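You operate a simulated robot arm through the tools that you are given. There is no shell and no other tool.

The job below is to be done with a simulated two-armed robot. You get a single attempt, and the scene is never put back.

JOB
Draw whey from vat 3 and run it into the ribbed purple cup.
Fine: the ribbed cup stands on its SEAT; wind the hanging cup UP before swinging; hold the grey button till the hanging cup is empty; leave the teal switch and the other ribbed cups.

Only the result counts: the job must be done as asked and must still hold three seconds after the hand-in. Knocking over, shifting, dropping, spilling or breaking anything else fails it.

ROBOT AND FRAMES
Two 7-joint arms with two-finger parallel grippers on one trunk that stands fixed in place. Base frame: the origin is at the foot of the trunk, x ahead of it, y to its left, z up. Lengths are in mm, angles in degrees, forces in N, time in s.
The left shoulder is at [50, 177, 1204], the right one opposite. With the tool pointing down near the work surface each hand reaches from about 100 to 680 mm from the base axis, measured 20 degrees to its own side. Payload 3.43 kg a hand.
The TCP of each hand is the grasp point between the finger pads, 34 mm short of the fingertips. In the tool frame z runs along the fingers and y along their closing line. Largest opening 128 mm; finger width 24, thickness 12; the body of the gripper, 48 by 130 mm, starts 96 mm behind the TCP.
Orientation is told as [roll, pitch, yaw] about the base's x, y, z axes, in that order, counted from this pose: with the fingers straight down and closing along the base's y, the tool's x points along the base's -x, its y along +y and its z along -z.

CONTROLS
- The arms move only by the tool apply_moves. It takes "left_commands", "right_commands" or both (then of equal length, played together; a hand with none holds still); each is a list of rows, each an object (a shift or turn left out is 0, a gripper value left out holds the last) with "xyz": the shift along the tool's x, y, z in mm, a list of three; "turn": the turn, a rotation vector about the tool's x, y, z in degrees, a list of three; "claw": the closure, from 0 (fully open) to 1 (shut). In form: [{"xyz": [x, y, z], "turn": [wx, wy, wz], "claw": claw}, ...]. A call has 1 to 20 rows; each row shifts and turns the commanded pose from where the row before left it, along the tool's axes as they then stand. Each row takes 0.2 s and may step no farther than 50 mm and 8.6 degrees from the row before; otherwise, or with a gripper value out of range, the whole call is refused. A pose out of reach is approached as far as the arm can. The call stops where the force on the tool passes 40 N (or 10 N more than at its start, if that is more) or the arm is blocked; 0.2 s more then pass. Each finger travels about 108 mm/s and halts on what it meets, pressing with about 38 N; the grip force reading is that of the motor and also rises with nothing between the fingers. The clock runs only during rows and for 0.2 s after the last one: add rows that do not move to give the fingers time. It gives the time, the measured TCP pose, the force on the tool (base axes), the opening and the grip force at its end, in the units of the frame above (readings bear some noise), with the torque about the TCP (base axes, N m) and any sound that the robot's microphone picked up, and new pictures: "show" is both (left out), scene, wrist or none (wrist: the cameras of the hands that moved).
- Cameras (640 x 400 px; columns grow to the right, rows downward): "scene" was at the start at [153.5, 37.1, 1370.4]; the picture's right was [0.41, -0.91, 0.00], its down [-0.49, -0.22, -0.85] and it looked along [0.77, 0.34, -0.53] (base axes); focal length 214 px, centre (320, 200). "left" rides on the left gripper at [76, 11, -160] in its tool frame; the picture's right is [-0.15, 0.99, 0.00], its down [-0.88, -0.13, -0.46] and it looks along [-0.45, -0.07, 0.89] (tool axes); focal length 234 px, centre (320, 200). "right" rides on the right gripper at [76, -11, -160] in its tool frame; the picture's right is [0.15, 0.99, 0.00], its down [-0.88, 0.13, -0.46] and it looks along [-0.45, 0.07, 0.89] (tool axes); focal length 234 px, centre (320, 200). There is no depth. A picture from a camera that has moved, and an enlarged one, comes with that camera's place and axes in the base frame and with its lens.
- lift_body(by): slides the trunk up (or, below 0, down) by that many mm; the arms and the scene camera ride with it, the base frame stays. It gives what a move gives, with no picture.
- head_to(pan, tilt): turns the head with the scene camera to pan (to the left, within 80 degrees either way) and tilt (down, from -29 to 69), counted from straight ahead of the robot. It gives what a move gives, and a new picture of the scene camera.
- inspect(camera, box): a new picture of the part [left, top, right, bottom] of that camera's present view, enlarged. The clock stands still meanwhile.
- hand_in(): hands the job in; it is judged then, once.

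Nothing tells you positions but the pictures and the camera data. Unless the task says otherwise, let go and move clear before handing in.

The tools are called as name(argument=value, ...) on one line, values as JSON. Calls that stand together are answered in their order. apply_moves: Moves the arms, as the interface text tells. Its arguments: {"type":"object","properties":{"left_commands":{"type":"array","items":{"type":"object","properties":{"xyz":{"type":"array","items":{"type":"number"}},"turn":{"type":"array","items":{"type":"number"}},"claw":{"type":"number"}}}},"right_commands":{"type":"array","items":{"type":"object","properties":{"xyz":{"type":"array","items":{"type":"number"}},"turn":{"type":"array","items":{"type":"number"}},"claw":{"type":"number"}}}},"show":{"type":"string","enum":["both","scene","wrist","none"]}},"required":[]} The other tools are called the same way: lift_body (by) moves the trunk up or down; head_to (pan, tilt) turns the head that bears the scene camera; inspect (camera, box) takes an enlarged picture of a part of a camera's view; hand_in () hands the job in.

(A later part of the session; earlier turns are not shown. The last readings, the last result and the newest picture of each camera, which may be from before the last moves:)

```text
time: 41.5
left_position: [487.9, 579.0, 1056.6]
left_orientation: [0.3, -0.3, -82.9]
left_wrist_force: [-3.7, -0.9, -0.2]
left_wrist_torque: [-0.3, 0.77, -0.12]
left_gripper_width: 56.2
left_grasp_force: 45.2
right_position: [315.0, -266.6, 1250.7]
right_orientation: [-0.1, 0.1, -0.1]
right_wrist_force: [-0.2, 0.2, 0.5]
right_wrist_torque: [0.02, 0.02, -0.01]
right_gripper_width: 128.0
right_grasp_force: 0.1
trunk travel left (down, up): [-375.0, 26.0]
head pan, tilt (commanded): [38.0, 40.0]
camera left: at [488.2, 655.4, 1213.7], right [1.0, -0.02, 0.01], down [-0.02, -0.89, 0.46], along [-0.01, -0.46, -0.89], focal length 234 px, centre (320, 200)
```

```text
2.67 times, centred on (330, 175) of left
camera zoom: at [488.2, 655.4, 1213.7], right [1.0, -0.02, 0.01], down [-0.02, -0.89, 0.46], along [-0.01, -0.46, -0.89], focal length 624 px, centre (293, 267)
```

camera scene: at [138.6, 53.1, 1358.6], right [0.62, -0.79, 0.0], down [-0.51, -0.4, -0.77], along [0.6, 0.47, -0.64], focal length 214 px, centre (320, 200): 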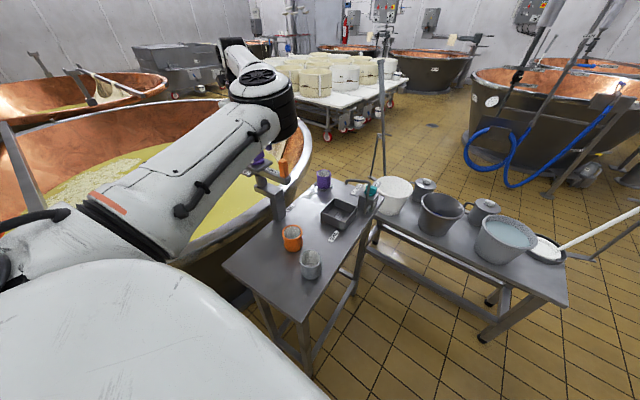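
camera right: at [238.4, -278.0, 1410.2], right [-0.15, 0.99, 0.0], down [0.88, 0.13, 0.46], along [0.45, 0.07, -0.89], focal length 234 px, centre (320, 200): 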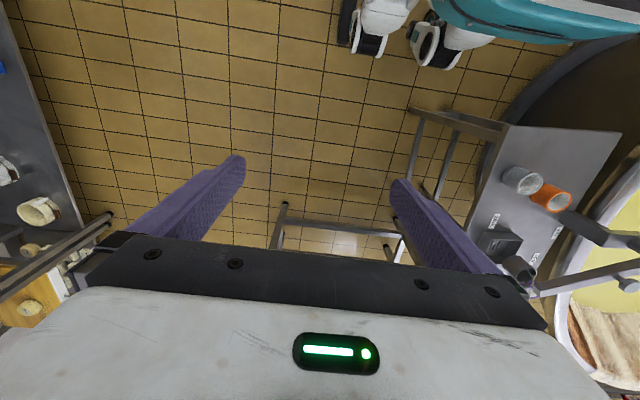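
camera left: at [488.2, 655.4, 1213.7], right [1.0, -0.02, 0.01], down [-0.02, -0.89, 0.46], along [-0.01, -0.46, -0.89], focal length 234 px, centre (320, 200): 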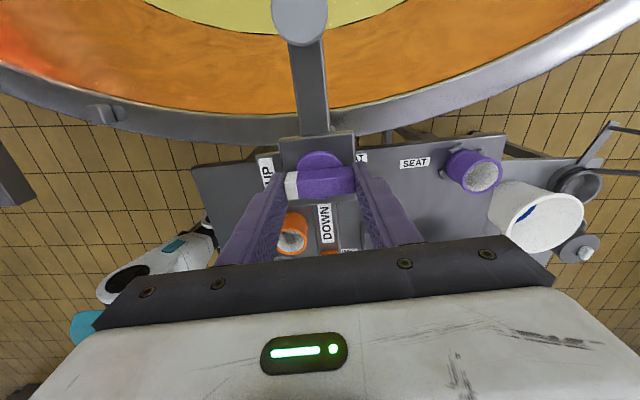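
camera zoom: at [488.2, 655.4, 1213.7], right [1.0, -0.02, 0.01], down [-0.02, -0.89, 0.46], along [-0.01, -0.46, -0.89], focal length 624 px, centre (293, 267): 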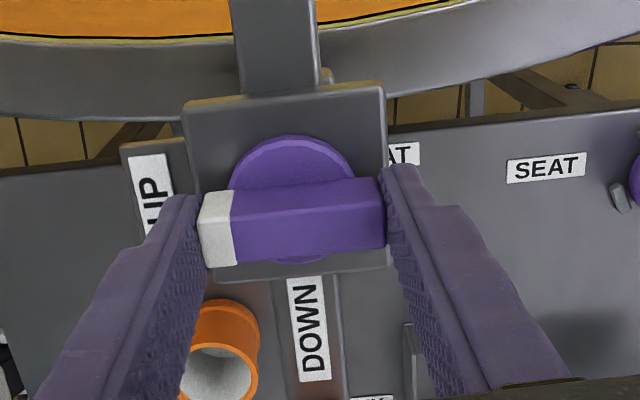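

Gripped at 56 mm. I turn the bar counter-clockwise toward DOWN, first 15° as a test.

apply_moves(left_commands=[{"turn": [0, 0, -5]}, {"turn": [0, 0, -5]}, {"turn": [0, 0, -5]}, {}], show="wrist")

inspect(camera="left", box=[230, 100, 430, 250])

```text
time: 42.5
left_position: [486.7, 578.6, 1056.0]
left_orientation: [0.3, -0.5, -67.8]
left_wrist_force: [-8.2, -0.3, 0.6]
left_wrist_torque: [-0.07, 0.67, -0.98]
left_gripper_width: 57.9
left_grasp_force: 44.7
right_position: [314.4, -265.3, 1251.4]
right_orientation: [0.0, -0.1, 0.0]
right_wrist_force: [0.0, 0.3, 0.3]
right_wrist_torque: [-0.02, 0.0, 0.0]
right_gripper_width: 128.3
right_grasp_force: 0.1
trunk travel left (down, up): [-375.0, 26.0]
head pan, tilt (commanded): [38.0, 40.0]
camera left: at [467.8, 653.7, 1213.3], right [0.97, 0.24, 0.01], down [0.21, -0.86, 0.46], along [0.12, -0.45, -0.89], focal length 234 px, centre (320, 200)
```

left: 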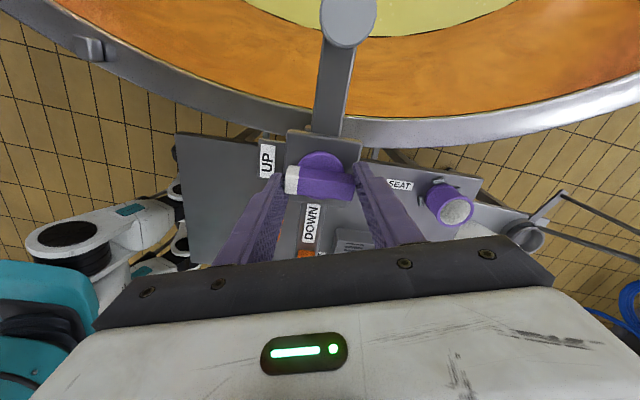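

```text
2.67 times, centred on (330, 175) of left
camera zoom: at [467.8, 653.7, 1213.3], right [0.97, 0.24, 0.01], down [0.21, -0.86, 0.46], along [0.12, -0.45, -0.89], focal length 624 px, centre (293, 267)
```

zoom: 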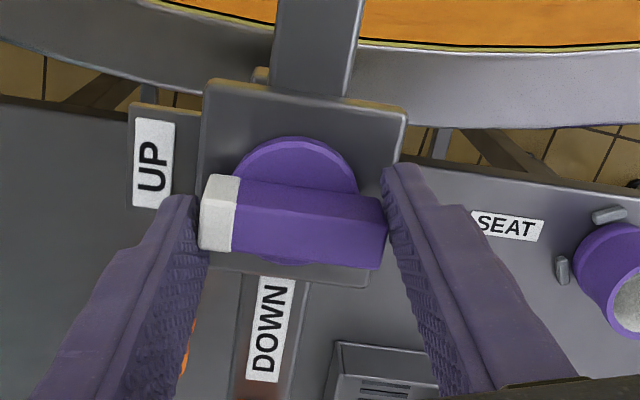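

The grip slipped around the bar by roughly 12-15° with about 1 N·m of resistance; the bar may have moved only a few degrees. I wait a moment to see whether the knob creeps (damping) or is held.

apply_moves(left_commands=[{}, {}, {}, {}, {}], show="wrist")

inspect(camera="left", box=[230, 100, 430, 250])

```text
time: 43.7
left_position: [487.6, 578.5, 1055.6]
left_orientation: [0.3, -0.6, -67.9]
left_wrist_force: [-9.1, 0.2, 0.6]
left_wrist_torque: [-0.23, 0.61, -0.53]
left_gripper_width: 57.7
left_grasp_force: 44.9
right_position: [314.2, -265.8, 1250.9]
right_orientation: [0.0, 0.0, 0.0]
right_wrist_force: [-0.3, 0.0, 0.2]
right_wrist_torque: [-0.02, -0.02, 0.0]
right_gripper_width: 127.9
right_grasp_force: 0.1
trunk travel left (down, up): [-375.0, 26.0]
head pan, tilt (commanded): [38.0, 40.0]
camera left: at [467.8, 653.6, 1213.3], right [0.97, 0.24, 0.01], down [0.21, -0.86, 0.46], along [0.11, -0.45, -0.89], focal length 234 px, centre (320, 200)
```

left: 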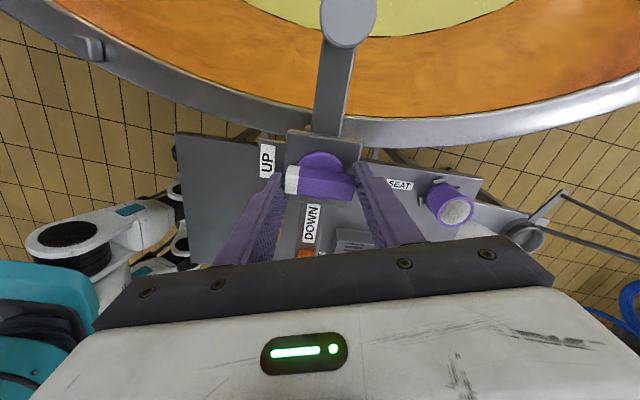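

```text
2.67 times, centred on (330, 175) of left
camera zoom: at [467.8, 653.6, 1213.3], right [0.97, 0.24, 0.01], down [0.21, -0.86, 0.46], along [0.11, -0.45, -0.89], focal length 624 px, centre (293, 267)
```

zoom: 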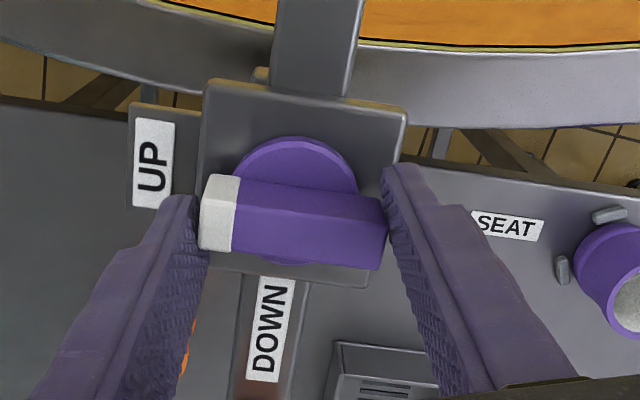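

The bar hasn't turned: the pinch slipped around it. I'll use the fingers as a wrench instead (one finger on each side at opposite ends). I release, lift, and test a yaw of about -135.

apply_moves(left_commands=[{"claw": 0.2}, {}, {"xyz": [0, 0, -30]}, {"xyz": [0, 0, -30]}, {"turn": [0, 0, 8.4]}, {"turn": [0, 0, 8.4]}, {"turn": [0, 0, 8.4]}, {"turn": [0, 0, 8.4]}, {"turn": [0, 0, 8.4]}, {"turn": [0, 0, 8.4]}, {"turn": [0, 0, 8.4]}, {"turn": [0, 0, 8.4]}, {}], show="both")

inspect(camera="left", box=[230, 100, 430, 250])

```text
time: 46.5
left_position: [487.9, 579.1, 1115.9]
left_orientation: [0.6, -0.1, -135.2]
left_wrist_force: [-0.1, -0.7, -0.1]
left_wrist_torque: [0.01, 0.03, -0.01]
left_gripper_width: 102.2
left_grasp_force: 0.0
right_position: [314.2, -265.0, 1250.4]
right_orientation: [0.0, 0.0, 0.0]
right_wrist_force: [-0.6, 0.0, 0.7]
right_wrist_torque: [-0.01, 0.01, -0.03]
right_gripper_width: 127.8
right_grasp_force: 0.0
trunk travel left (down, up): [-375.0, 26.0]
head pan, tilt (commanded): [38.0, 40.0]
camera scene: at [138.7, 53.1, 1358.5], right [0.62, -0.79, 0.0], down [-0.51, -0.4, -0.77], along [0.6, 0.47, -0.64], focal length 214 px, centre (320, 200)
camera left: at [548.6, 625.2, 1273.9], right [0.59, -0.81, 0.01], down [-0.72, -0.52, 0.45], along [-0.36, -0.28, -0.89], focal length 234 px, centre (320, 200)
```

scene: 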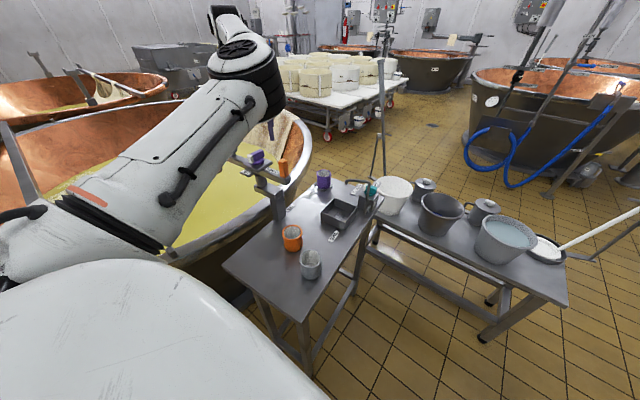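
left: 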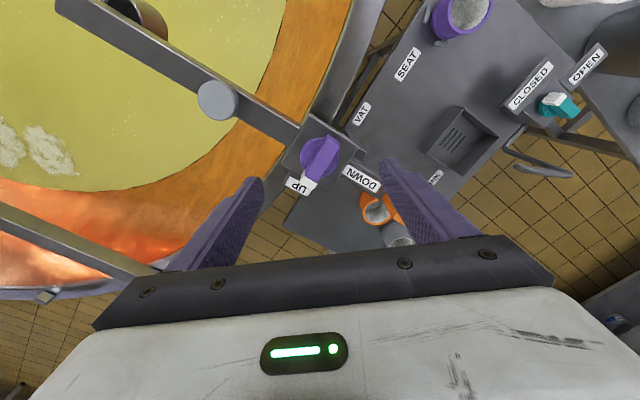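

```text
2.67 times, centred on (330, 175) of left
camera zoom: at [548.6, 625.2, 1273.9], right [0.59, -0.81, 0.01], down [-0.72, -0.52, 0.45], along [-0.36, -0.28, -0.89], focal length 624 px, centre (293, 267)
```

zoom: 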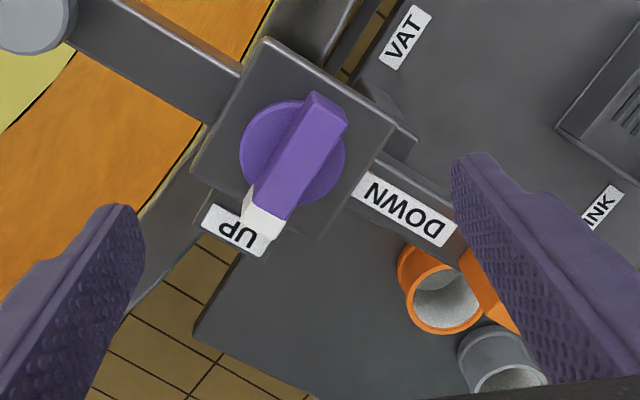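

Yaw -135 is reachable. I set a 56 mm opening, lower so the fingers stand diagonally beside the bar, then narrow to 46 mm.

apply_moves(left_commands=[{"claw": 0.56}, {}, {"xyz": [0, 0, 20]}, {"xyz": [0, 0, 20]}, {"xyz": [0, 0, 20]}, {}], show="wrist")

inspect(camera="left", box=[230, 100, 430, 250])

```text
time: 47.9
left_position: [489.2, 578.2, 1056.7]
left_orientation: [0.6, 0.0, -135.1]
left_wrist_force: [0.1, -0.4, 0.2]
left_wrist_torque: [0.04, -0.01, 0.02]
left_gripper_width: 56.4
left_grasp_force: 0.1
right_position: [314.3, -265.9, 1251.4]
right_orientation: [0.0, 0.0, 0.0]
right_wrist_force: [0.3, 0.1, -0.5]
right_wrist_torque: [-0.02, 0.03, -0.02]
right_gripper_width: 128.0
right_grasp_force: 0.0
trunk travel left (down, up): [-375.0, 26.0]
head pan, tilt (commanded): [38.0, 40.0]
camera left: at [549.8, 624.1, 1214.3], right [0.59, -0.8, 0.01], down [-0.72, -0.53, 0.45], along [-0.36, -0.28, -0.89], focal length 234 px, centre (320, 200)
```

left: 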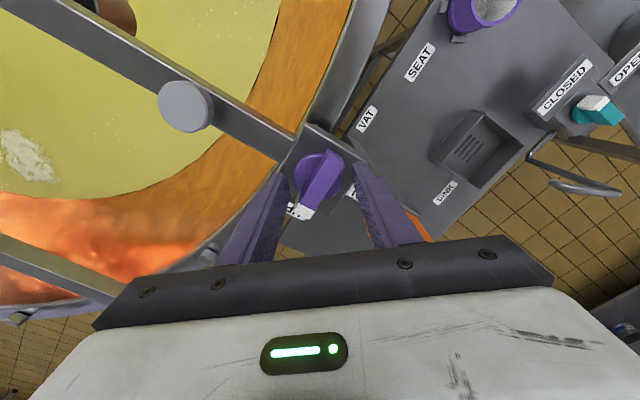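

```text
2.67 times, centred on (330, 175) of left
camera zoom: at [549.8, 624.1, 1214.3], right [0.59, -0.8, 0.01], down [-0.72, -0.53, 0.45], along [-0.36, -0.28, -0.89], focal length 624 px, centre (293, 267)
```

zoom: 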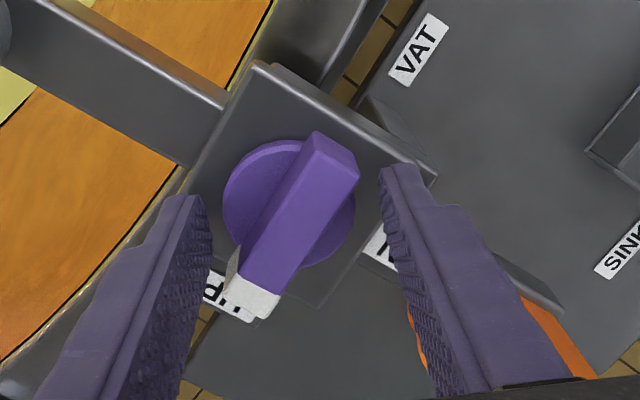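

The fingers straddle the bar diagonally as intended. I narrow to 46 mm and turn counter-clockwise 20°.

apply_moves(left_commands=[{"claw": 0.64}, {}, {"turn": [0, 0, -4]}, {"turn": [0, 0, -4]}, {"turn": [0, 0, -4]}, {"turn": [0, 0, -4]}, {"turn": [0, 0, -4]}, {}], show="wrist")

inspect(camera="left", box=[230, 100, 430, 250])

```text
time: 49.7
left_position: [488.9, 583.2, 1056.1]
left_orientation: [0.6, 0.3, -115.0]
left_wrist_force: [13.1, 21.8, 9.3]
left_wrist_torque: [0.37, -0.1, -0.75]
left_gripper_width: 54.5
left_grasp_force: 7.7
right_position: [315.3, -263.1, 1250.9]
right_orientation: [-0.1, 0.1, 0.0]
right_wrist_force: [0.0, 0.2, 0.2]
right_wrist_torque: [-0.01, -0.01, -0.02]
right_gripper_width: 128.1
right_grasp_force: 0.1
trunk travel left (down, up): [-375.0, 26.0]
head pan, tilt (commanded): [38.0, 40.0]
camera left: at [531.0, 646.3, 1213.9], right [0.83, -0.55, 0.01], down [-0.5, -0.74, 0.45], along [-0.24, -0.38, -0.89], focal length 234 px, centre (320, 200)
```

left: 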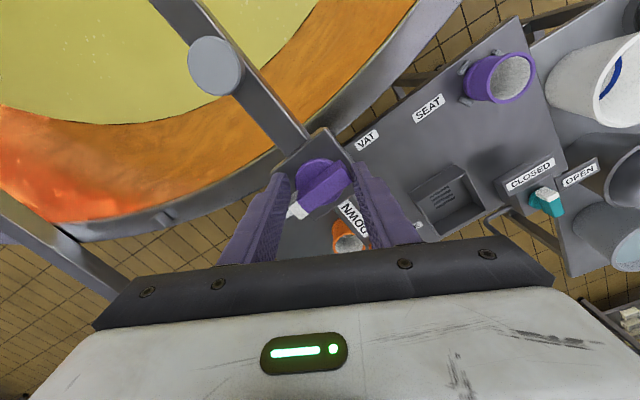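

```text
2.67 times, centred on (330, 175) of left
camera zoom: at [531.0, 646.3, 1213.9], right [0.83, -0.55, 0.01], down [-0.5, -0.74, 0.45], along [-0.24, -0.38, -0.89], focal length 624 px, centre (293, 267)
```

zoom: 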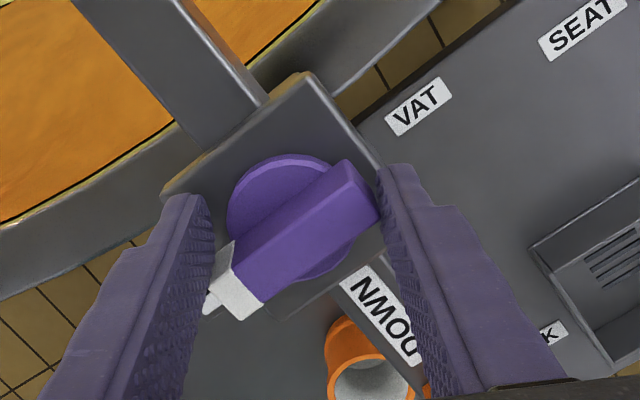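

The bar still hasn't turned (0.8 N·m applied, the fingers were just spread). I back out, re-pinch lengthwise, and measure the resistance in small increments, also checking the opposite direction.

apply_moves(left_commands=[{"turn": [0, 0, 5]}, {"turn": [0, 0, 5]}, {"turn": [0, 0, 5]}, {"turn": [0, 0, 5]}, {"claw": 0.5}, {"xyz": [0, 0, -30]}, {"xyz": [0, 0, -30]}, {"claw": 0.2, "turn": [0, 0, -8.3]}, {"turn": [0, 0, -8.3]}, {"turn": [0, 0, -8.3]}, {"turn": [0, 0, -8.3]}, {"turn": [0, 0, -8.3]}, {"turn": [0, 0, -8.3]}, {"xyz": [0, 0, 30]}, {"xyz": [0, 0, 30]}, {}], show="wrist")

inspect(camera="left", box=[230, 100, 430, 250])

```text
time: 53.1
left_position: [488.9, 577.7, 1055.6]
left_orientation: [0.4, -0.4, -85.3]
left_wrist_force: [0.5, -0.7, -0.3]
left_wrist_torque: [0.0, 0.02, 0.02]
left_gripper_width: 102.3
left_grasp_force: 0.1
right_position: [315.1, -265.8, 1250.9]
right_orientation: [-0.1, 0.1, -0.1]
right_wrist_force: [0.0, -0.2, 0.1]
right_wrist_torque: [0.02, 0.03, 0.0]
right_gripper_width: 127.8
right_grasp_force: 0.0
trunk travel left (down, up): [-375.0, 26.0]
head pan, tilt (commanded): [38.0, 40.0]
camera left: at [493.8, 655.1, 1213.0], right [1.0, -0.06, 0.01], down [-0.06, -0.89, 0.46], along [-0.02, -0.46, -0.89], focal length 234 px, centre (320, 200)
```

left: 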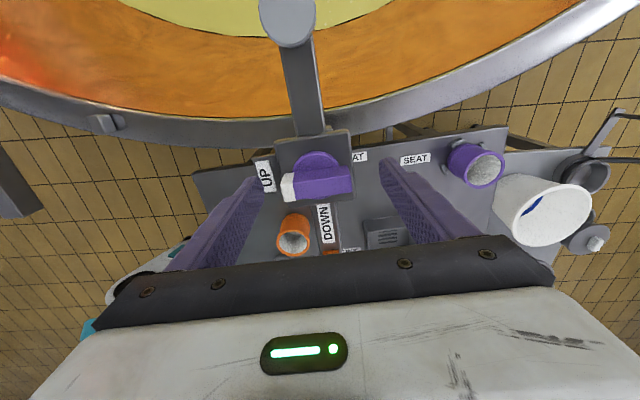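

```text
2.67 times, centred on (330, 175) of left
camera zoom: at [493.8, 655.1, 1213.0], right [1.0, -0.06, 0.01], down [-0.06, -0.89, 0.46], along [-0.02, -0.46, -0.89], focal length 624 px, centre (293, 267)
```

zoom: 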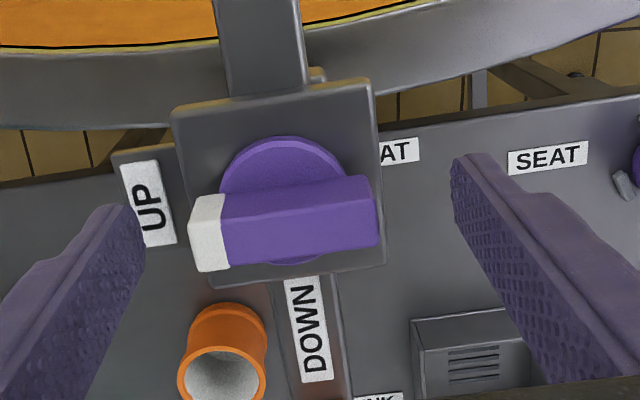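

Everything is unchanged and the bar is at UP. I pinch fully and turn 4° to read the torque.

apply_moves(left_commands=[{"xyz": [0, 0, 3], "claw": 0.5}, {"claw": 1.0}, {}, {}], show="none")

apply_moves(left_commands=[{"turn": [0, 0, -2]}, {"turn": [0, 0, -2]}], show="none")

apply_moves(left_commands=[{"turn": [0, 0, -2]}, {"turn": [0, 0, -2]}], show="none")

```text
time: 54.1
left_position: [487.2, 578.8, 1052.9]
left_orientation: [0.2, -0.4, -85.1]
left_wrist_force: [-9.3, -2.4, -0.4]
left_wrist_torque: [-0.25, 1.34, 0.0]
left_gripper_width: 55.9
left_grasp_force: 45.1
right_position: [313.3, -265.1, 1251.5]
right_orientation: [0.0, -0.1, -0.1]
right_wrist_force: [-0.7, -1.3, 0.6]
right_wrist_torque: [-0.02, 0.0, -0.02]
right_gripper_width: 128.2
right_grasp_force: 0.1
trunk travel left (down, up): [-375.0, 26.0]
head pan, tilt (commanded): [38.0, 40.0]
```

```text
time: 54.7
left_position: [485.8, 579.5, 1052.9]
left_orientation: [0.3, -0.4, -81.4]
left_wrist_force: [-11.6, 1.1, -3.9]
left_wrist_torque: [0.36, 0.54, -1.53]
left_gripper_width: 56.5
left_grasp_force: 45.2
right_position: [313.7, -264.8, 1250.9]
right_orientation: [0.0, -0.1, 0.1]
right_wrist_force: [0.0, -0.6, -0.7]
right_wrist_torque: [0.0, -0.01, -0.04]
right_gripper_width: 128.0
right_grasp_force: 0.1
trunk travel left (down, up): [-375.0, 26.0]
head pan, tilt (commanded): [38.0, 40.0]
```

```text
time: 55.3
left_position: [486.4, 580.6, 1053.5]
left_orientation: [0.1, -0.5, -77.3]
left_wrist_force: [-12.4, 1.0, -4.5]
left_wrist_torque: [0.31, 0.74, -1.38]
left_gripper_width: 57.2
left_grasp_force: 44.8
right_position: [313.8, -265.1, 1252.0]
right_orientation: [-0.1, -0.1, 0.0]
right_wrist_force: [-0.1, 0.1, -0.1]
right_wrist_torque: [-0.03, -0.03, 0.0]
right_gripper_width: 128.0
right_grasp_force: 0.1
trunk travel left (down, up): [-375.0, 26.0]
head pan, tilt (commanded): [38.0, 40.0]
```

CCW resists more than 1.5 N·m, which suggests a stop. I test clockwise by a few degrees for comparison.

apply_moves(left_commands=[{"turn": [0, 0, 4]}, {"turn": [0, 0, 4]}, {}], show="none")

apply_moves(left_commands=[{"turn": [0, 0, 2]}, {"turn": [0, 0, 2]}], show="none")

apply_moves(left_commands=[{"turn": [0, 0, 2]}, {"turn": [0, 0, 2]}], show="wrist")

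inspect(camera="left", box=[230, 100, 430, 250])

```text
time: 56.1
left_position: [486.8, 580.6, 1052.5]
left_orientation: [0.4, -0.4, -85.3]
left_wrist_force: [-9.3, 6.9, -0.5]
left_wrist_torque: [-0.83, 0.93, 0.06]
left_gripper_width: 57.3
left_grasp_force: 45.2
right_position: [313.8, -263.9, 1251.2]
right_orientation: [-0.1, 0.0, 0.0]
right_wrist_force: [0.5, -0.2, -0.4]
right_wrist_torque: [0.02, 0.04, -0.02]
right_gripper_width: 127.9
right_grasp_force: 0.1
trunk travel left (down, up): [-375.0, 26.0]
head pan, tilt (commanded): [38.0, 40.0]
```

```text
time: 56.7
left_position: [487.5, 580.1, 1053.5]
left_orientation: [0.4, -0.4, -89.3]
left_wrist_force: [-8.4, 9.7, 4.3]
left_wrist_torque: [-0.71, 1.07, 0.05]
left_gripper_width: 57.3
left_grasp_force: 45.5
right_position: [314.5, -265.0, 1251.0]
right_orientation: [0.0, -0.1, -0.1]
right_wrist_force: [0.7, 0.2, 0.4]
right_wrist_torque: [0.0, 0.01, 0.01]
right_gripper_width: 127.9
right_grasp_force: 0.0
trunk travel left (down, up): [-375.0, 26.0]
head pan, tilt (commanded): [38.0, 40.0]
```

```text
time: 57.3
left_position: [486.5, 579.4, 1053.2]
left_orientation: [0.5, -0.3, -93.3]
left_wrist_force: [-5.7, 10.8, 6.1]
left_wrist_torque: [-0.33, 0.98, 0.04]
left_gripper_width: 57.1
left_grasp_force: 44.7
right_position: [314.0, -265.0, 1251.9]
right_orientation: [0.0, -0.2, 0.0]
right_wrist_force: [-0.7, 0.3, 0.3]
right_wrist_torque: [0.03, 0.02, 0.02]
right_gripper_width: 128.2
right_grasp_force: 0.2
trunk travel left (down, up): [-375.0, 26.0]
head pan, tilt (commanded): [38.0, 40.0]
camera left: at [501.8, 655.1, 1211.1], right [0.98, -0.2, 0.01], down [-0.18, -0.87, 0.46], along [-0.09, -0.45, -0.89], focal length 234 px, centre (320, 200)
```

left: 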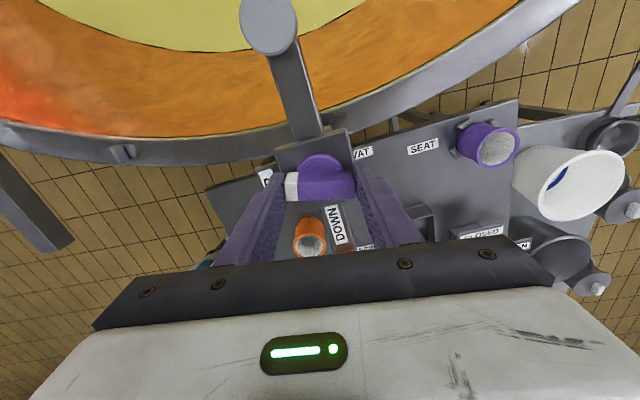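

```text
2.67 times, centred on (330, 175) of left
camera zoom: at [501.8, 655.1, 1211.1], right [0.98, -0.2, 0.01], down [-0.18, -0.87, 0.46], along [-0.09, -0.45, -0.89], focal length 624 px, centre (293, 267)
```

zoom: 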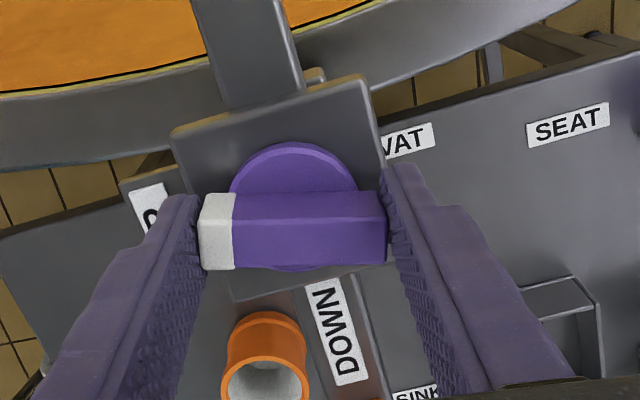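

Clockwise turns freely (near-zero torque), and the bar followed. So the winder's UP end is its CCW stop and DOWN lies clockwise. I turn about 36° more and then check what the cup does.

apply_moves(left_commands=[{"turn": [0, 0, 4]}, {"turn": [0, 0, 4]}, {"turn": [0, 0, 4]}, {"turn": [0, 0, 4]}, {"turn": [0, 0, 4]}, {"turn": [0, 0, 4]}, {"turn": [0, 0, 4]}, {"turn": [0, 0, 4]}, {"turn": [0, 0, 4]}, {}], show="both")

inspect(camera="left", box=[230, 100, 430, 250])

inspect(camera="scene", box=[120, 80, 320, 220])

```text
time: 59.5
left_position: [487.5, 579.3, 1053.9]
left_orientation: [0.6, 0.0, -129.4]
left_wrist_force: [-0.7, 9.7, 8.3]
left_wrist_torque: [0.25, 1.39, 0.05]
left_gripper_width: 57.4
left_grasp_force: 45.2
right_position: [314.9, -265.5, 1250.2]
right_orientation: [0.0, 0.0, 0.0]
right_wrist_force: [-0.4, 0.4, 0.3]
right_wrist_torque: [0.0, -0.02, -0.03]
right_gripper_width: 128.1
right_grasp_force: 0.1
trunk travel left (down, up): [-375.0, 26.0]
head pan, tilt (commanded): [38.0, 40.0]
camera scene: at [138.1, 53.6, 1358.6], right [0.62, -0.79, 0.0], down [-0.51, -0.4, -0.77], along [0.6, 0.47, -0.64], focal length 214 px, centre (320, 200)
camera left: at [543.7, 631.1, 1211.5], right [0.67, -0.74, 0.01], down [-0.66, -0.59, 0.45], along [-0.33, -0.31, -0.89], focal length 234 px, centre (320, 200)
```

scene: 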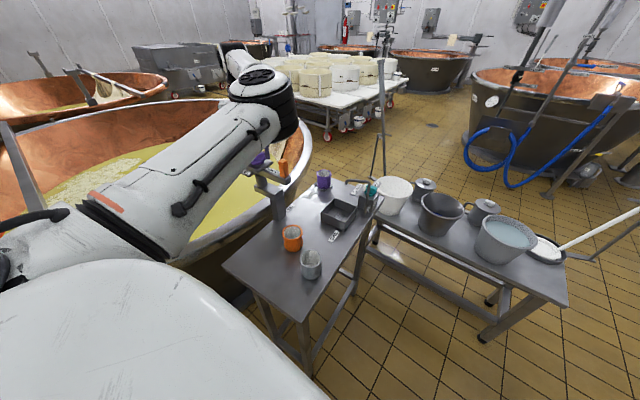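
left: 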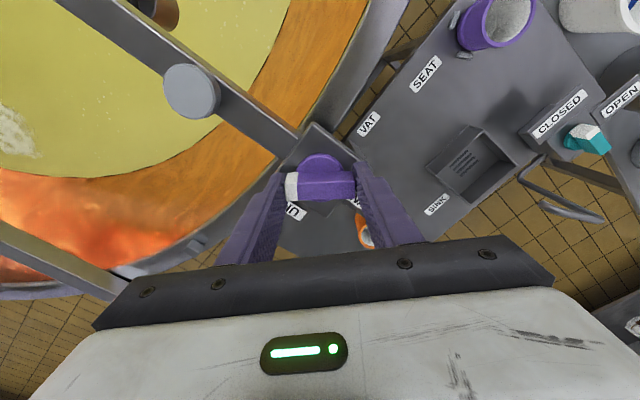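

```text
2.67 times, centred on (330, 175) of left
camera zoom: at [543.7, 631.1, 1211.5], right [0.67, -0.74, 0.01], down [-0.66, -0.59, 0.45], along [-0.33, -0.31, -0.89], focal length 624 px, centre (293, 267)
```

zoom: 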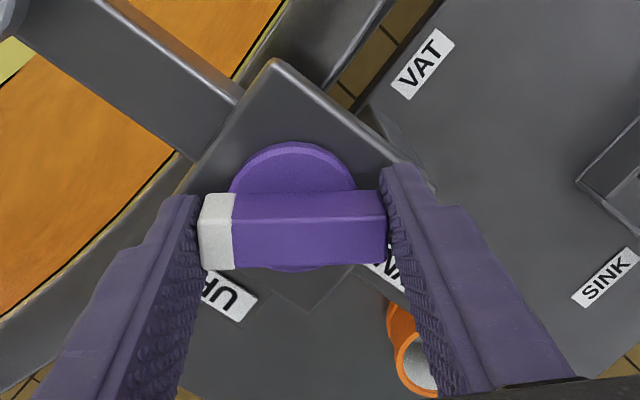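

```text
2.86 times, centred on (220, 150) of scene
camera zoom: at [138.1, 53.6, 1358.6], right [0.62, -0.79, 0.0], down [-0.51, -0.4, -0.77], along [0.6, 0.47, -0.64], focal length 613 px, centre (606, 343)
```

zoom: 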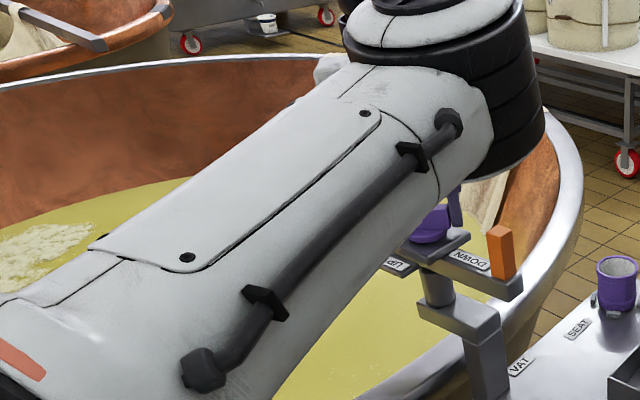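

The bar now stands about 45° clockwise of UP and the knob turns easily. I release, raise the hand, and look at the hanging cup's height.

apply_moves(left_commands=[{"claw": 0.2}, {}, {"xyz": [0, 0, -40]}, {"xyz": [0, 0, -40]}, {"xyz": [0, 0, -40]}, {"xyz": [0, 0, -30], "turn": [0, 0, -8]}, {"turn": [0, 0, -8]}, {"turn": [0, 0, -8]}, {"turn": [0, 0, -8]}, {"turn": [0, 0, -8]}, {"turn": [0, 0, -6]}, {}], show="both")

inspect(camera="left", box=[230, 100, 430, 250])

inspect(camera="scene", box=[180, 80, 360, 220])

```text
time: 62.1
left_position: [486.9, 580.1, 1202.6]
left_orientation: [0.3, -0.3, -83.2]
left_wrist_force: [0.2, -0.2, 0.1]
left_wrist_torque: [-0.01, 0.02, 0.04]
left_gripper_width: 102.3
left_grasp_force: 0.1
right_position: [314.8, -265.4, 1250.4]
right_orientation: [0.0, 0.0, 0.0]
right_wrist_force: [0.3, 0.4, -0.2]
right_wrist_torque: [0.0, -0.01, 0.01]
right_gripper_width: 128.0
right_grasp_force: 0.0
trunk travel left (down, up): [-375.0, 26.0]
head pan, tilt (commanded): [38.0, 40.0]
camera scene: at [138.7, 53.2, 1358.6], right [0.62, -0.79, 0.0], down [-0.51, -0.4, -0.77], along [0.6, 0.47, -0.64], focal length 214 px, centre (320, 200)
camera left: at [488.4, 656.1, 1360.4], right [1.0, -0.03, 0.01], down [-0.03, -0.89, 0.46], along [-0.01, -0.46, -0.89], focal length 234 px, centre (320, 200)
```

scene: 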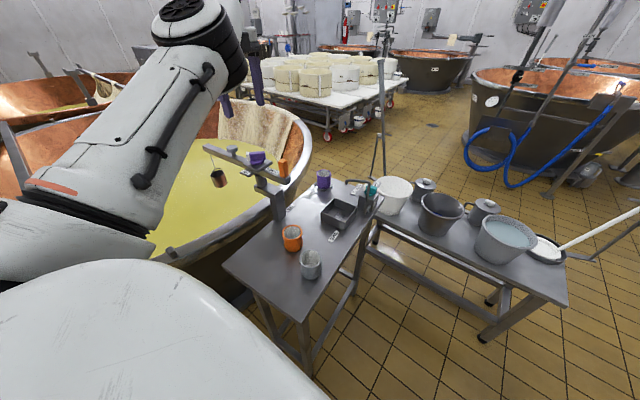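
left: 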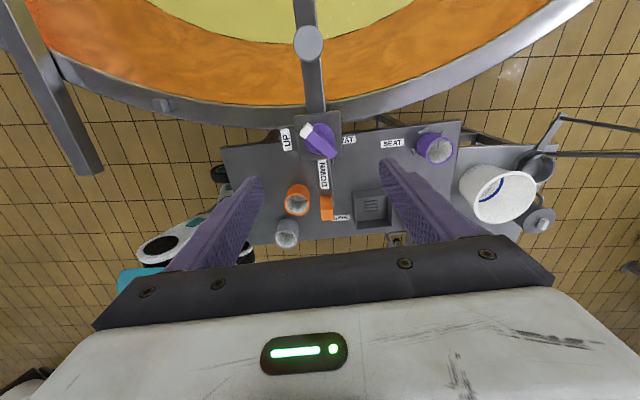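

```text
2.67 times, centred on (330, 175) of left
camera zoom: at [488.4, 656.1, 1360.4], right [1.0, -0.03, 0.01], down [-0.03, -0.89, 0.46], along [-0.01, -0.46, -0.89], focal length 624 px, centre (293, 267)
```

zoom: 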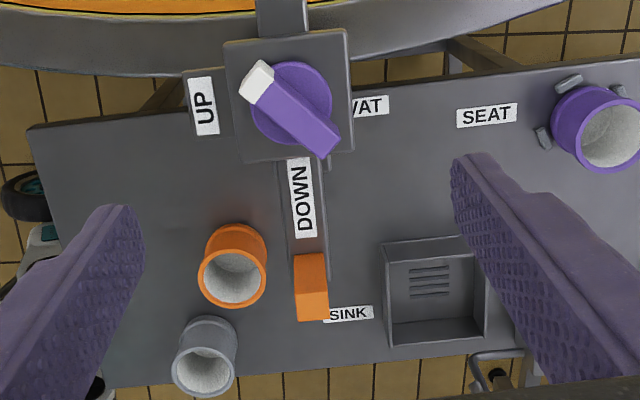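

```text
2.86 times, centred on (270, 150) of scene
camera zoom: at [138.7, 53.2, 1358.6], right [0.62, -0.79, 0.0], down [-0.51, -0.4, -0.77], along [0.6, 0.47, -0.64], focal length 613 px, centre (463, 343)
```

zoom: 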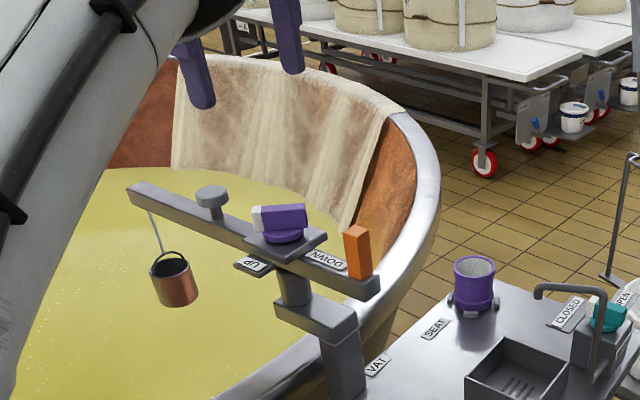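

The cup has gone down by about 60 mm, so clockwise is DOWN. I re-grip from yaw +45 to have room for more clockwise turning.

apply_moves(left_commands=[{"turn": [0, 0, -8.5]}, {"turn": [0, 0, -8.5]}, {"turn": [0, 0, -8.5]}, {"turn": [0, 0, -8.5]}, {"turn": [0, 0, -8.5]}, {"turn": [0, 0, -8.5]}, {"turn": [0, 0, -8.5]}, {"turn": [0, 0, -8.5]}, {"turn": [0, 0, -8.5]}, {"turn": [0, 0, -8.5]}, {"turn": [0, 0, -8.5]}, {"turn": [0, 0, -8.5]}, {"turn": [0, 0, -8.5]}, {"turn": [0, 0, -8.5]}, {"turn": [0, 0, -8.5]}, {}], show="both")

inspect(camera="left", box=[230, 100, 430, 250])

```text
time: 65.5
left_position: [486.8, 580.3, 1202.8]
left_orientation: [-0.6, 0.0, 44.2]
left_wrist_force: [1.2, -0.5, -0.5]
left_wrist_torque: [0.05, 0.02, 0.0]
left_gripper_width: 102.5
left_grasp_force: 0.1
right_position: [314.6, -265.6, 1251.0]
right_orientation: [0.0, -0.1, 0.0]
right_wrist_force: [0.6, 0.4, -0.4]
right_wrist_torque: [0.03, -0.03, 0.01]
right_gripper_width: 128.2
right_grasp_force: 0.1
trunk travel left (down, up): [-375.0, 26.0]
head pan, tilt (commanded): [38.0, 40.0]
camera scene: at [138.7, 53.1, 1358.6], right [0.62, -0.79, 0.0], down [-0.51, -0.4, -0.77], along [0.6, 0.47, -0.64], focal length 214 px, centre (320, 200)
camera left: at [423.8, 535.3, 1360.4], right [-0.59, 0.81, -0.01], down [0.72, 0.52, 0.46], along [0.38, 0.26, -0.89], focal length 234 px, centre (320, 200)
```

scene: 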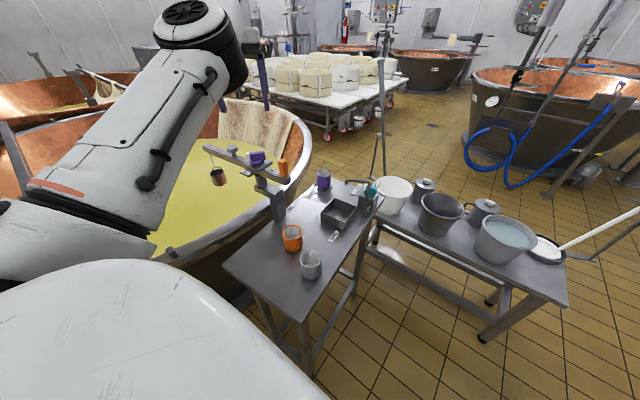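
left: 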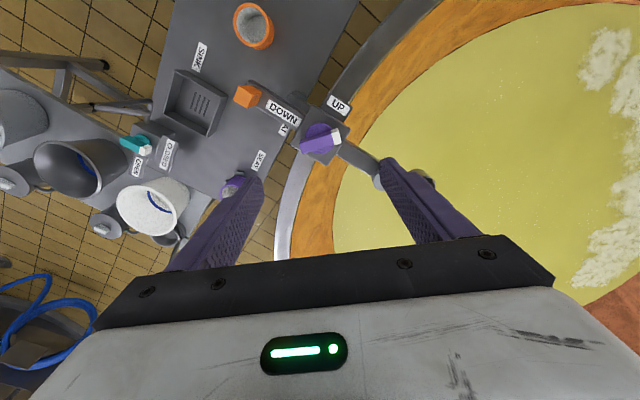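

```text
2.67 times, centred on (330, 175) of left
camera zoom: at [423.8, 535.3, 1360.4], right [-0.59, 0.81, -0.01], down [0.72, 0.52, 0.46], along [0.38, 0.26, -0.89], focal length 624 px, centre (293, 267)
```

zoom: 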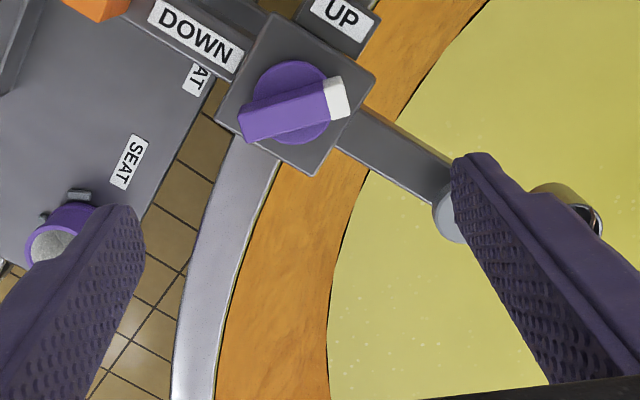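

The white tip is at about 144°. I align the fingers to the bar, descend and pinch it.

apply_moves(left_commands=[{"turn": [0, 0, -8]}, {"xyz": [0.6, -1.3, 30]}, {"xyz": [0, 0, 30]}, {"xyz": [0, 0, 30]}, {"xyz": [0, 0, 30]}, {"xyz": [0, 0, 29]}, {"claw": 0.5}, {"claw": 1.0}, {}, {}], show="wrist")

inspect(camera="left", box=[230, 100, 430, 250])

```text
time: 67.7
left_position: [480.7, 569.6, 1046.8]
left_orientation: [-0.3, -0.2, 52.4]
left_wrist_force: [-9.7, 9.9, 16.7]
left_wrist_torque: [1.07, 1.18, 0.29]
left_gripper_width: 55.8
left_grasp_force: 44.9
left hand out of reach, approached as far as the arm can: row 1
right_position: [312.5, -267.0, 1251.6]
right_orientation: [0.0, 0.0, -0.1]
right_wrist_force: [0.0, 0.1, 0.0]
right_wrist_torque: [-0.01, -0.03, -0.02]
right_gripper_width: 128.3
right_grasp_force: 0.0
trunk travel left (down, up): [-375.0, 26.0]
head pan, tilt (commanded): [38.0, 40.0]
camera left: at [424.4, 515.5, 1204.1], right [-0.69, 0.72, -0.01], down [0.64, 0.62, 0.46], along [0.33, 0.32, -0.89], focal length 234 px, centre (320, 200)
```

left: 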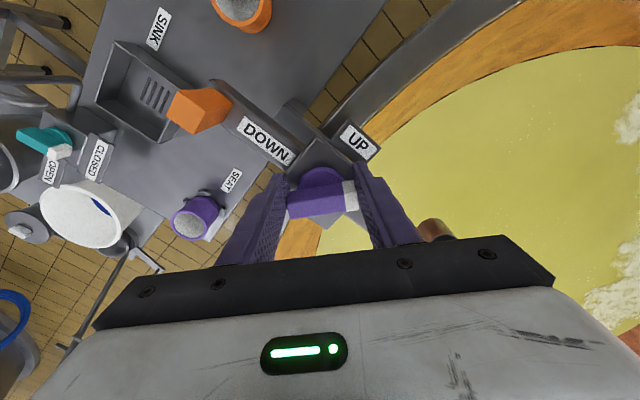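

```text
2.67 times, centred on (330, 175) of left
camera zoom: at [424.4, 515.5, 1204.1], right [-0.69, 0.72, -0.01], down [0.64, 0.62, 0.46], along [0.33, 0.32, -0.89], focal length 624 px, centre (293, 267)
```

zoom: 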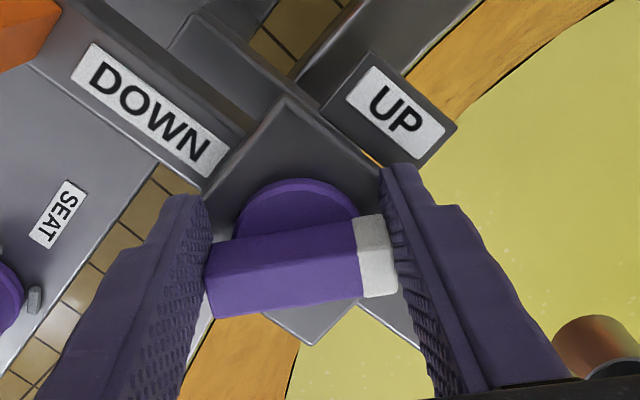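

The wrist limit shifted the hand by about 10 mm off the bar's centre. I release, rise, turn back a little and re-centre.

apply_moves(left_commands=[{"claw": 0.2}, {}, {"xyz": [0, 0, -25]}, {"xyz": [0, 0, -25]}, {"turn": [0, 0, 8]}, {"turn": [0, 0, 4]}, {}], show="none")

```text
time: 69.3
left_position: [482.4, 567.1, 1095.0]
left_orientation: [-0.6, -0.2, 40.1]
left_wrist_force: [-0.2, 0.2, 0.6]
left_wrist_torque: [0.02, -0.01, 0.0]
left_gripper_width: 102.2
left_grasp_force: 0.0
right_position: [315.0, -265.7, 1251.3]
right_orientation: [0.0, 0.0, 0.0]
right_wrist_force: [-0.4, 0.8, -0.1]
right_wrist_torque: [0.0, -0.01, 0.0]
right_gripper_width: 128.2
right_grasp_force: 0.0
trunk travel left (down, up): [-375.0, 26.0]
head pan, tilt (commanded): [38.0, 40.0]
```

I move to the knob axis and descend, then look before closing.

apply_moves(left_commands=[{"xyz": [-11.6, 5.8, 0]}, {"xyz": [0, 0, 20]}, {"xyz": [0, 0, 20]}, {}], show="wrist")

inspect(camera="left", box=[230, 100, 430, 250])

```text
time: 70.3
left_position: [487.6, 578.9, 1057.3]
left_orientation: [-0.6, -0.1, 40.1]
left_wrist_force: [-0.7, 0.0, 0.4]
left_wrist_torque: [-0.01, 0.0, -0.02]
left_gripper_width: 102.5
left_grasp_force: 0.0
right_position: [314.5, -264.6, 1251.1]
right_orientation: [0.0, 0.0, 0.0]
right_wrist_force: [0.2, 1.0, 0.6]
right_wrist_torque: [-0.03, -0.02, -0.01]
right_gripper_width: 127.9
right_grasp_force: 0.1
trunk travel left (down, up): [-375.0, 26.0]
head pan, tilt (commanded): [38.0, 40.0]
camera left: at [421.7, 539.1, 1213.7], right [-0.53, 0.85, -0.01], down [0.75, 0.47, 0.46], along [0.39, 0.23, -0.89], focal length 234 px, centre (320, 200)
```

left: 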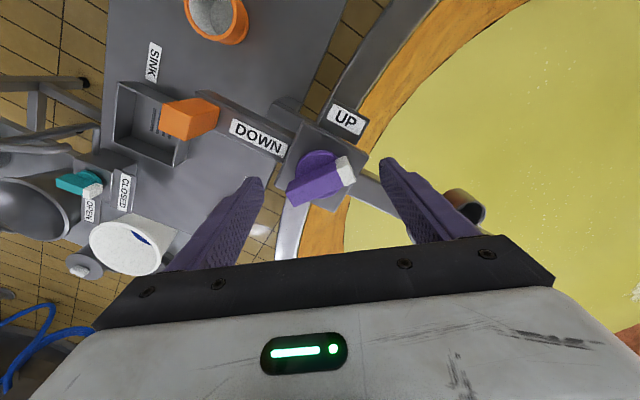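

```text
2.67 times, centred on (330, 175) of left
camera zoom: at [421.7, 539.1, 1213.7], right [-0.53, 0.85, -0.01], down [0.75, 0.47, 0.46], along [0.39, 0.23, -0.89], focal length 624 px, centre (293, 267)
```

zoom: 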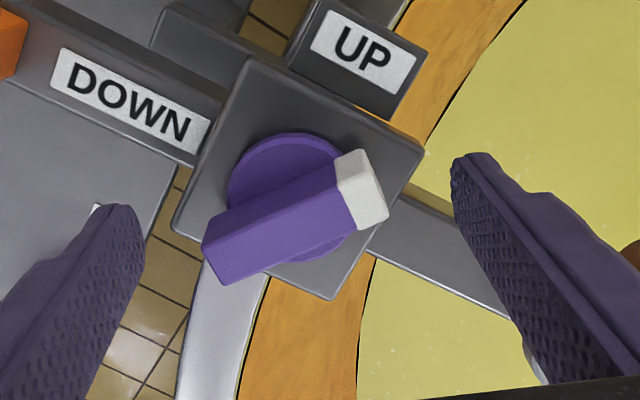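

The bar is about 17° off the finger line. I add 7° of yaw and check the pose again.

apply_moves(left_commands=[{"turn": [0, 0, -4]}, {"turn": [0, 0, -3.5]}, {}], show="wrist")

inspect(camera="left", box=[230, 100, 430, 250])

```text
time: 71.1
left_position: [488.0, 580.1, 1055.1]
left_orientation: [-0.5, -0.1, 47.7]
left_wrist_force: [-0.4, 0.6, -1.0]
left_wrist_torque: [0.02, -0.02, -0.01]
left_gripper_width: 102.4
left_grasp_force: 0.0
right_position: [316.2, -265.5, 1250.9]
right_orientation: [0.1, 0.0, 0.0]
right_wrist_force: [0.0, 0.0, 0.0]
right_wrist_torque: [0.0, -0.02, 0.01]
right_gripper_width: 127.9
right_grasp_force: 0.0
trunk travel left (down, up): [-375.0, 26.0]
head pan, tilt (commanded): [38.0, 40.0]
camera left: at [427.9, 531.3, 1213.9], right [-0.63, 0.77, -0.01], down [0.69, 0.57, 0.46], along [0.36, 0.28, -0.89], focal length 234 px, centre (320, 200)
```

left: 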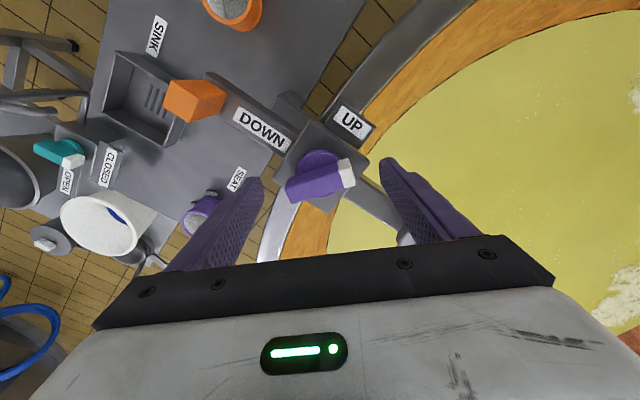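

```text
2.67 times, centred on (330, 175) of left
camera zoom: at [427.9, 531.3, 1213.9], right [-0.63, 0.77, -0.01], down [0.69, 0.57, 0.46], along [0.36, 0.28, -0.89], focal length 624 px, centre (293, 267)
```

zoom: 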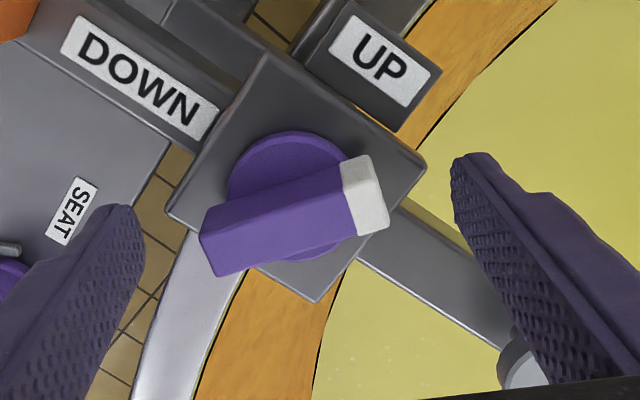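

The bar is at about 156°, beyond the aligned range. I'll grip it crosswise instead: lift, turn to yaw -24, and look.

apply_moves(left_commands=[{"xyz": [0, 0, -25]}, {"xyz": [0, 0, -25]}, {"turn": [0, 0, 8]}, {"turn": [0, 0, 8]}, {"turn": [0, 0, 8]}, {"turn": [0, 0, 8]}, {"turn": [0, 0, 8]}, {"turn": [0, 0, 8]}, {"turn": [0, 0, 8]}, {"turn": [0, 0, 8]}, {"turn": [0, 0, 8], "claw": 0.45}, {}], show="wrist")

inspect(camera="left", box=[230, 100, 430, 250])

inspect(camera="scene", box=[180, 80, 360, 220])

```text
time: 73.7
left_position: [487.0, 579.8, 1105.9]
left_orientation: [-0.2, -0.5, -24.4]
left_wrist_force: [-0.2, -0.2, 0.7]
left_wrist_torque: [0.0, 0.02, 0.0]
left_gripper_width: 70.5
left_grasp_force: 0.1
right_position: [315.2, -265.7, 1250.6]
right_orientation: [0.0, 0.0, 0.0]
right_wrist_force: [-0.2, 0.4, -0.1]
right_wrist_torque: [-0.02, -0.01, 0.04]
right_gripper_width: 127.8
right_grasp_force: 0.0
trunk travel left (down, up): [-375.0, 26.0]
head pan, tilt (commanded): [38.0, 40.0]
camera left: at [421.8, 622.2, 1263.2], right [0.54, 0.84, 0.0], down [0.74, -0.48, 0.46], along [0.39, -0.25, -0.89], focal length 234 px, centre (320, 200)
```

left: 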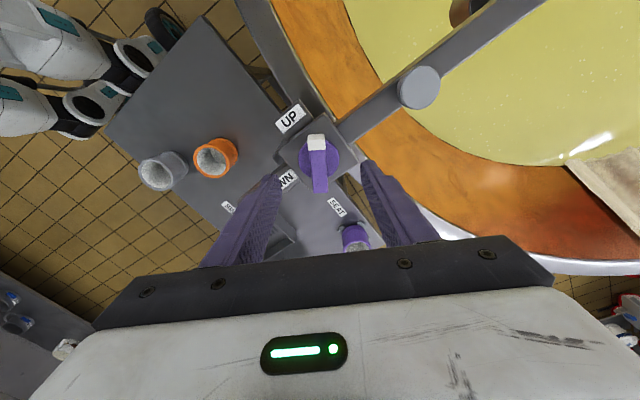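

```text
2.67 times, centred on (330, 175) of left
camera zoom: at [421.8, 622.2, 1263.2], right [0.54, 0.84, 0.0], down [0.74, -0.48, 0.46], along [0.39, -0.25, -0.89], focal length 624 px, centre (293, 267)
```

zoom: 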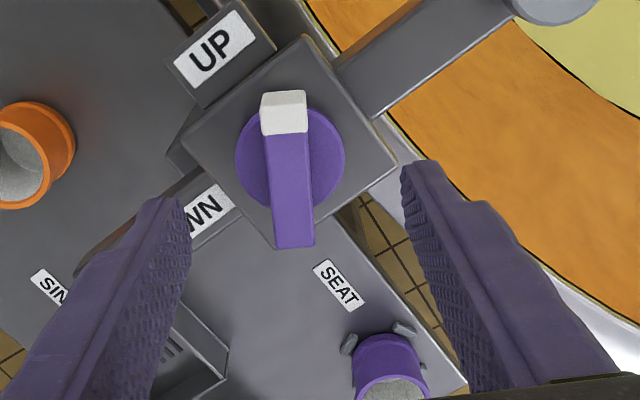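

```text
2.86 times, centred on (270, 150) of scene
camera zoom: at [138.7, 53.2, 1358.5], right [0.62, -0.79, 0.0], down [-0.51, -0.4, -0.77], along [0.6, 0.47, -0.64], focal length 613 px, centre (463, 343)
```

zoom: 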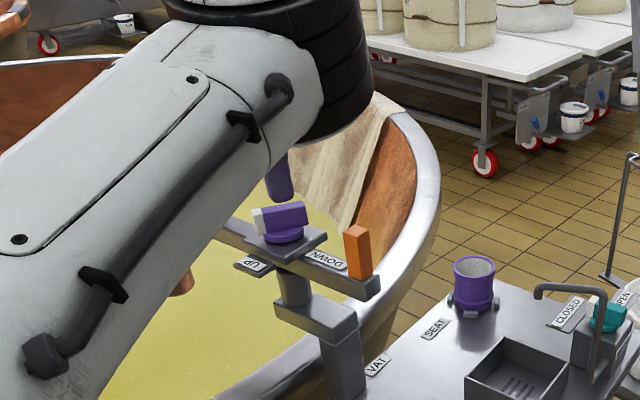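

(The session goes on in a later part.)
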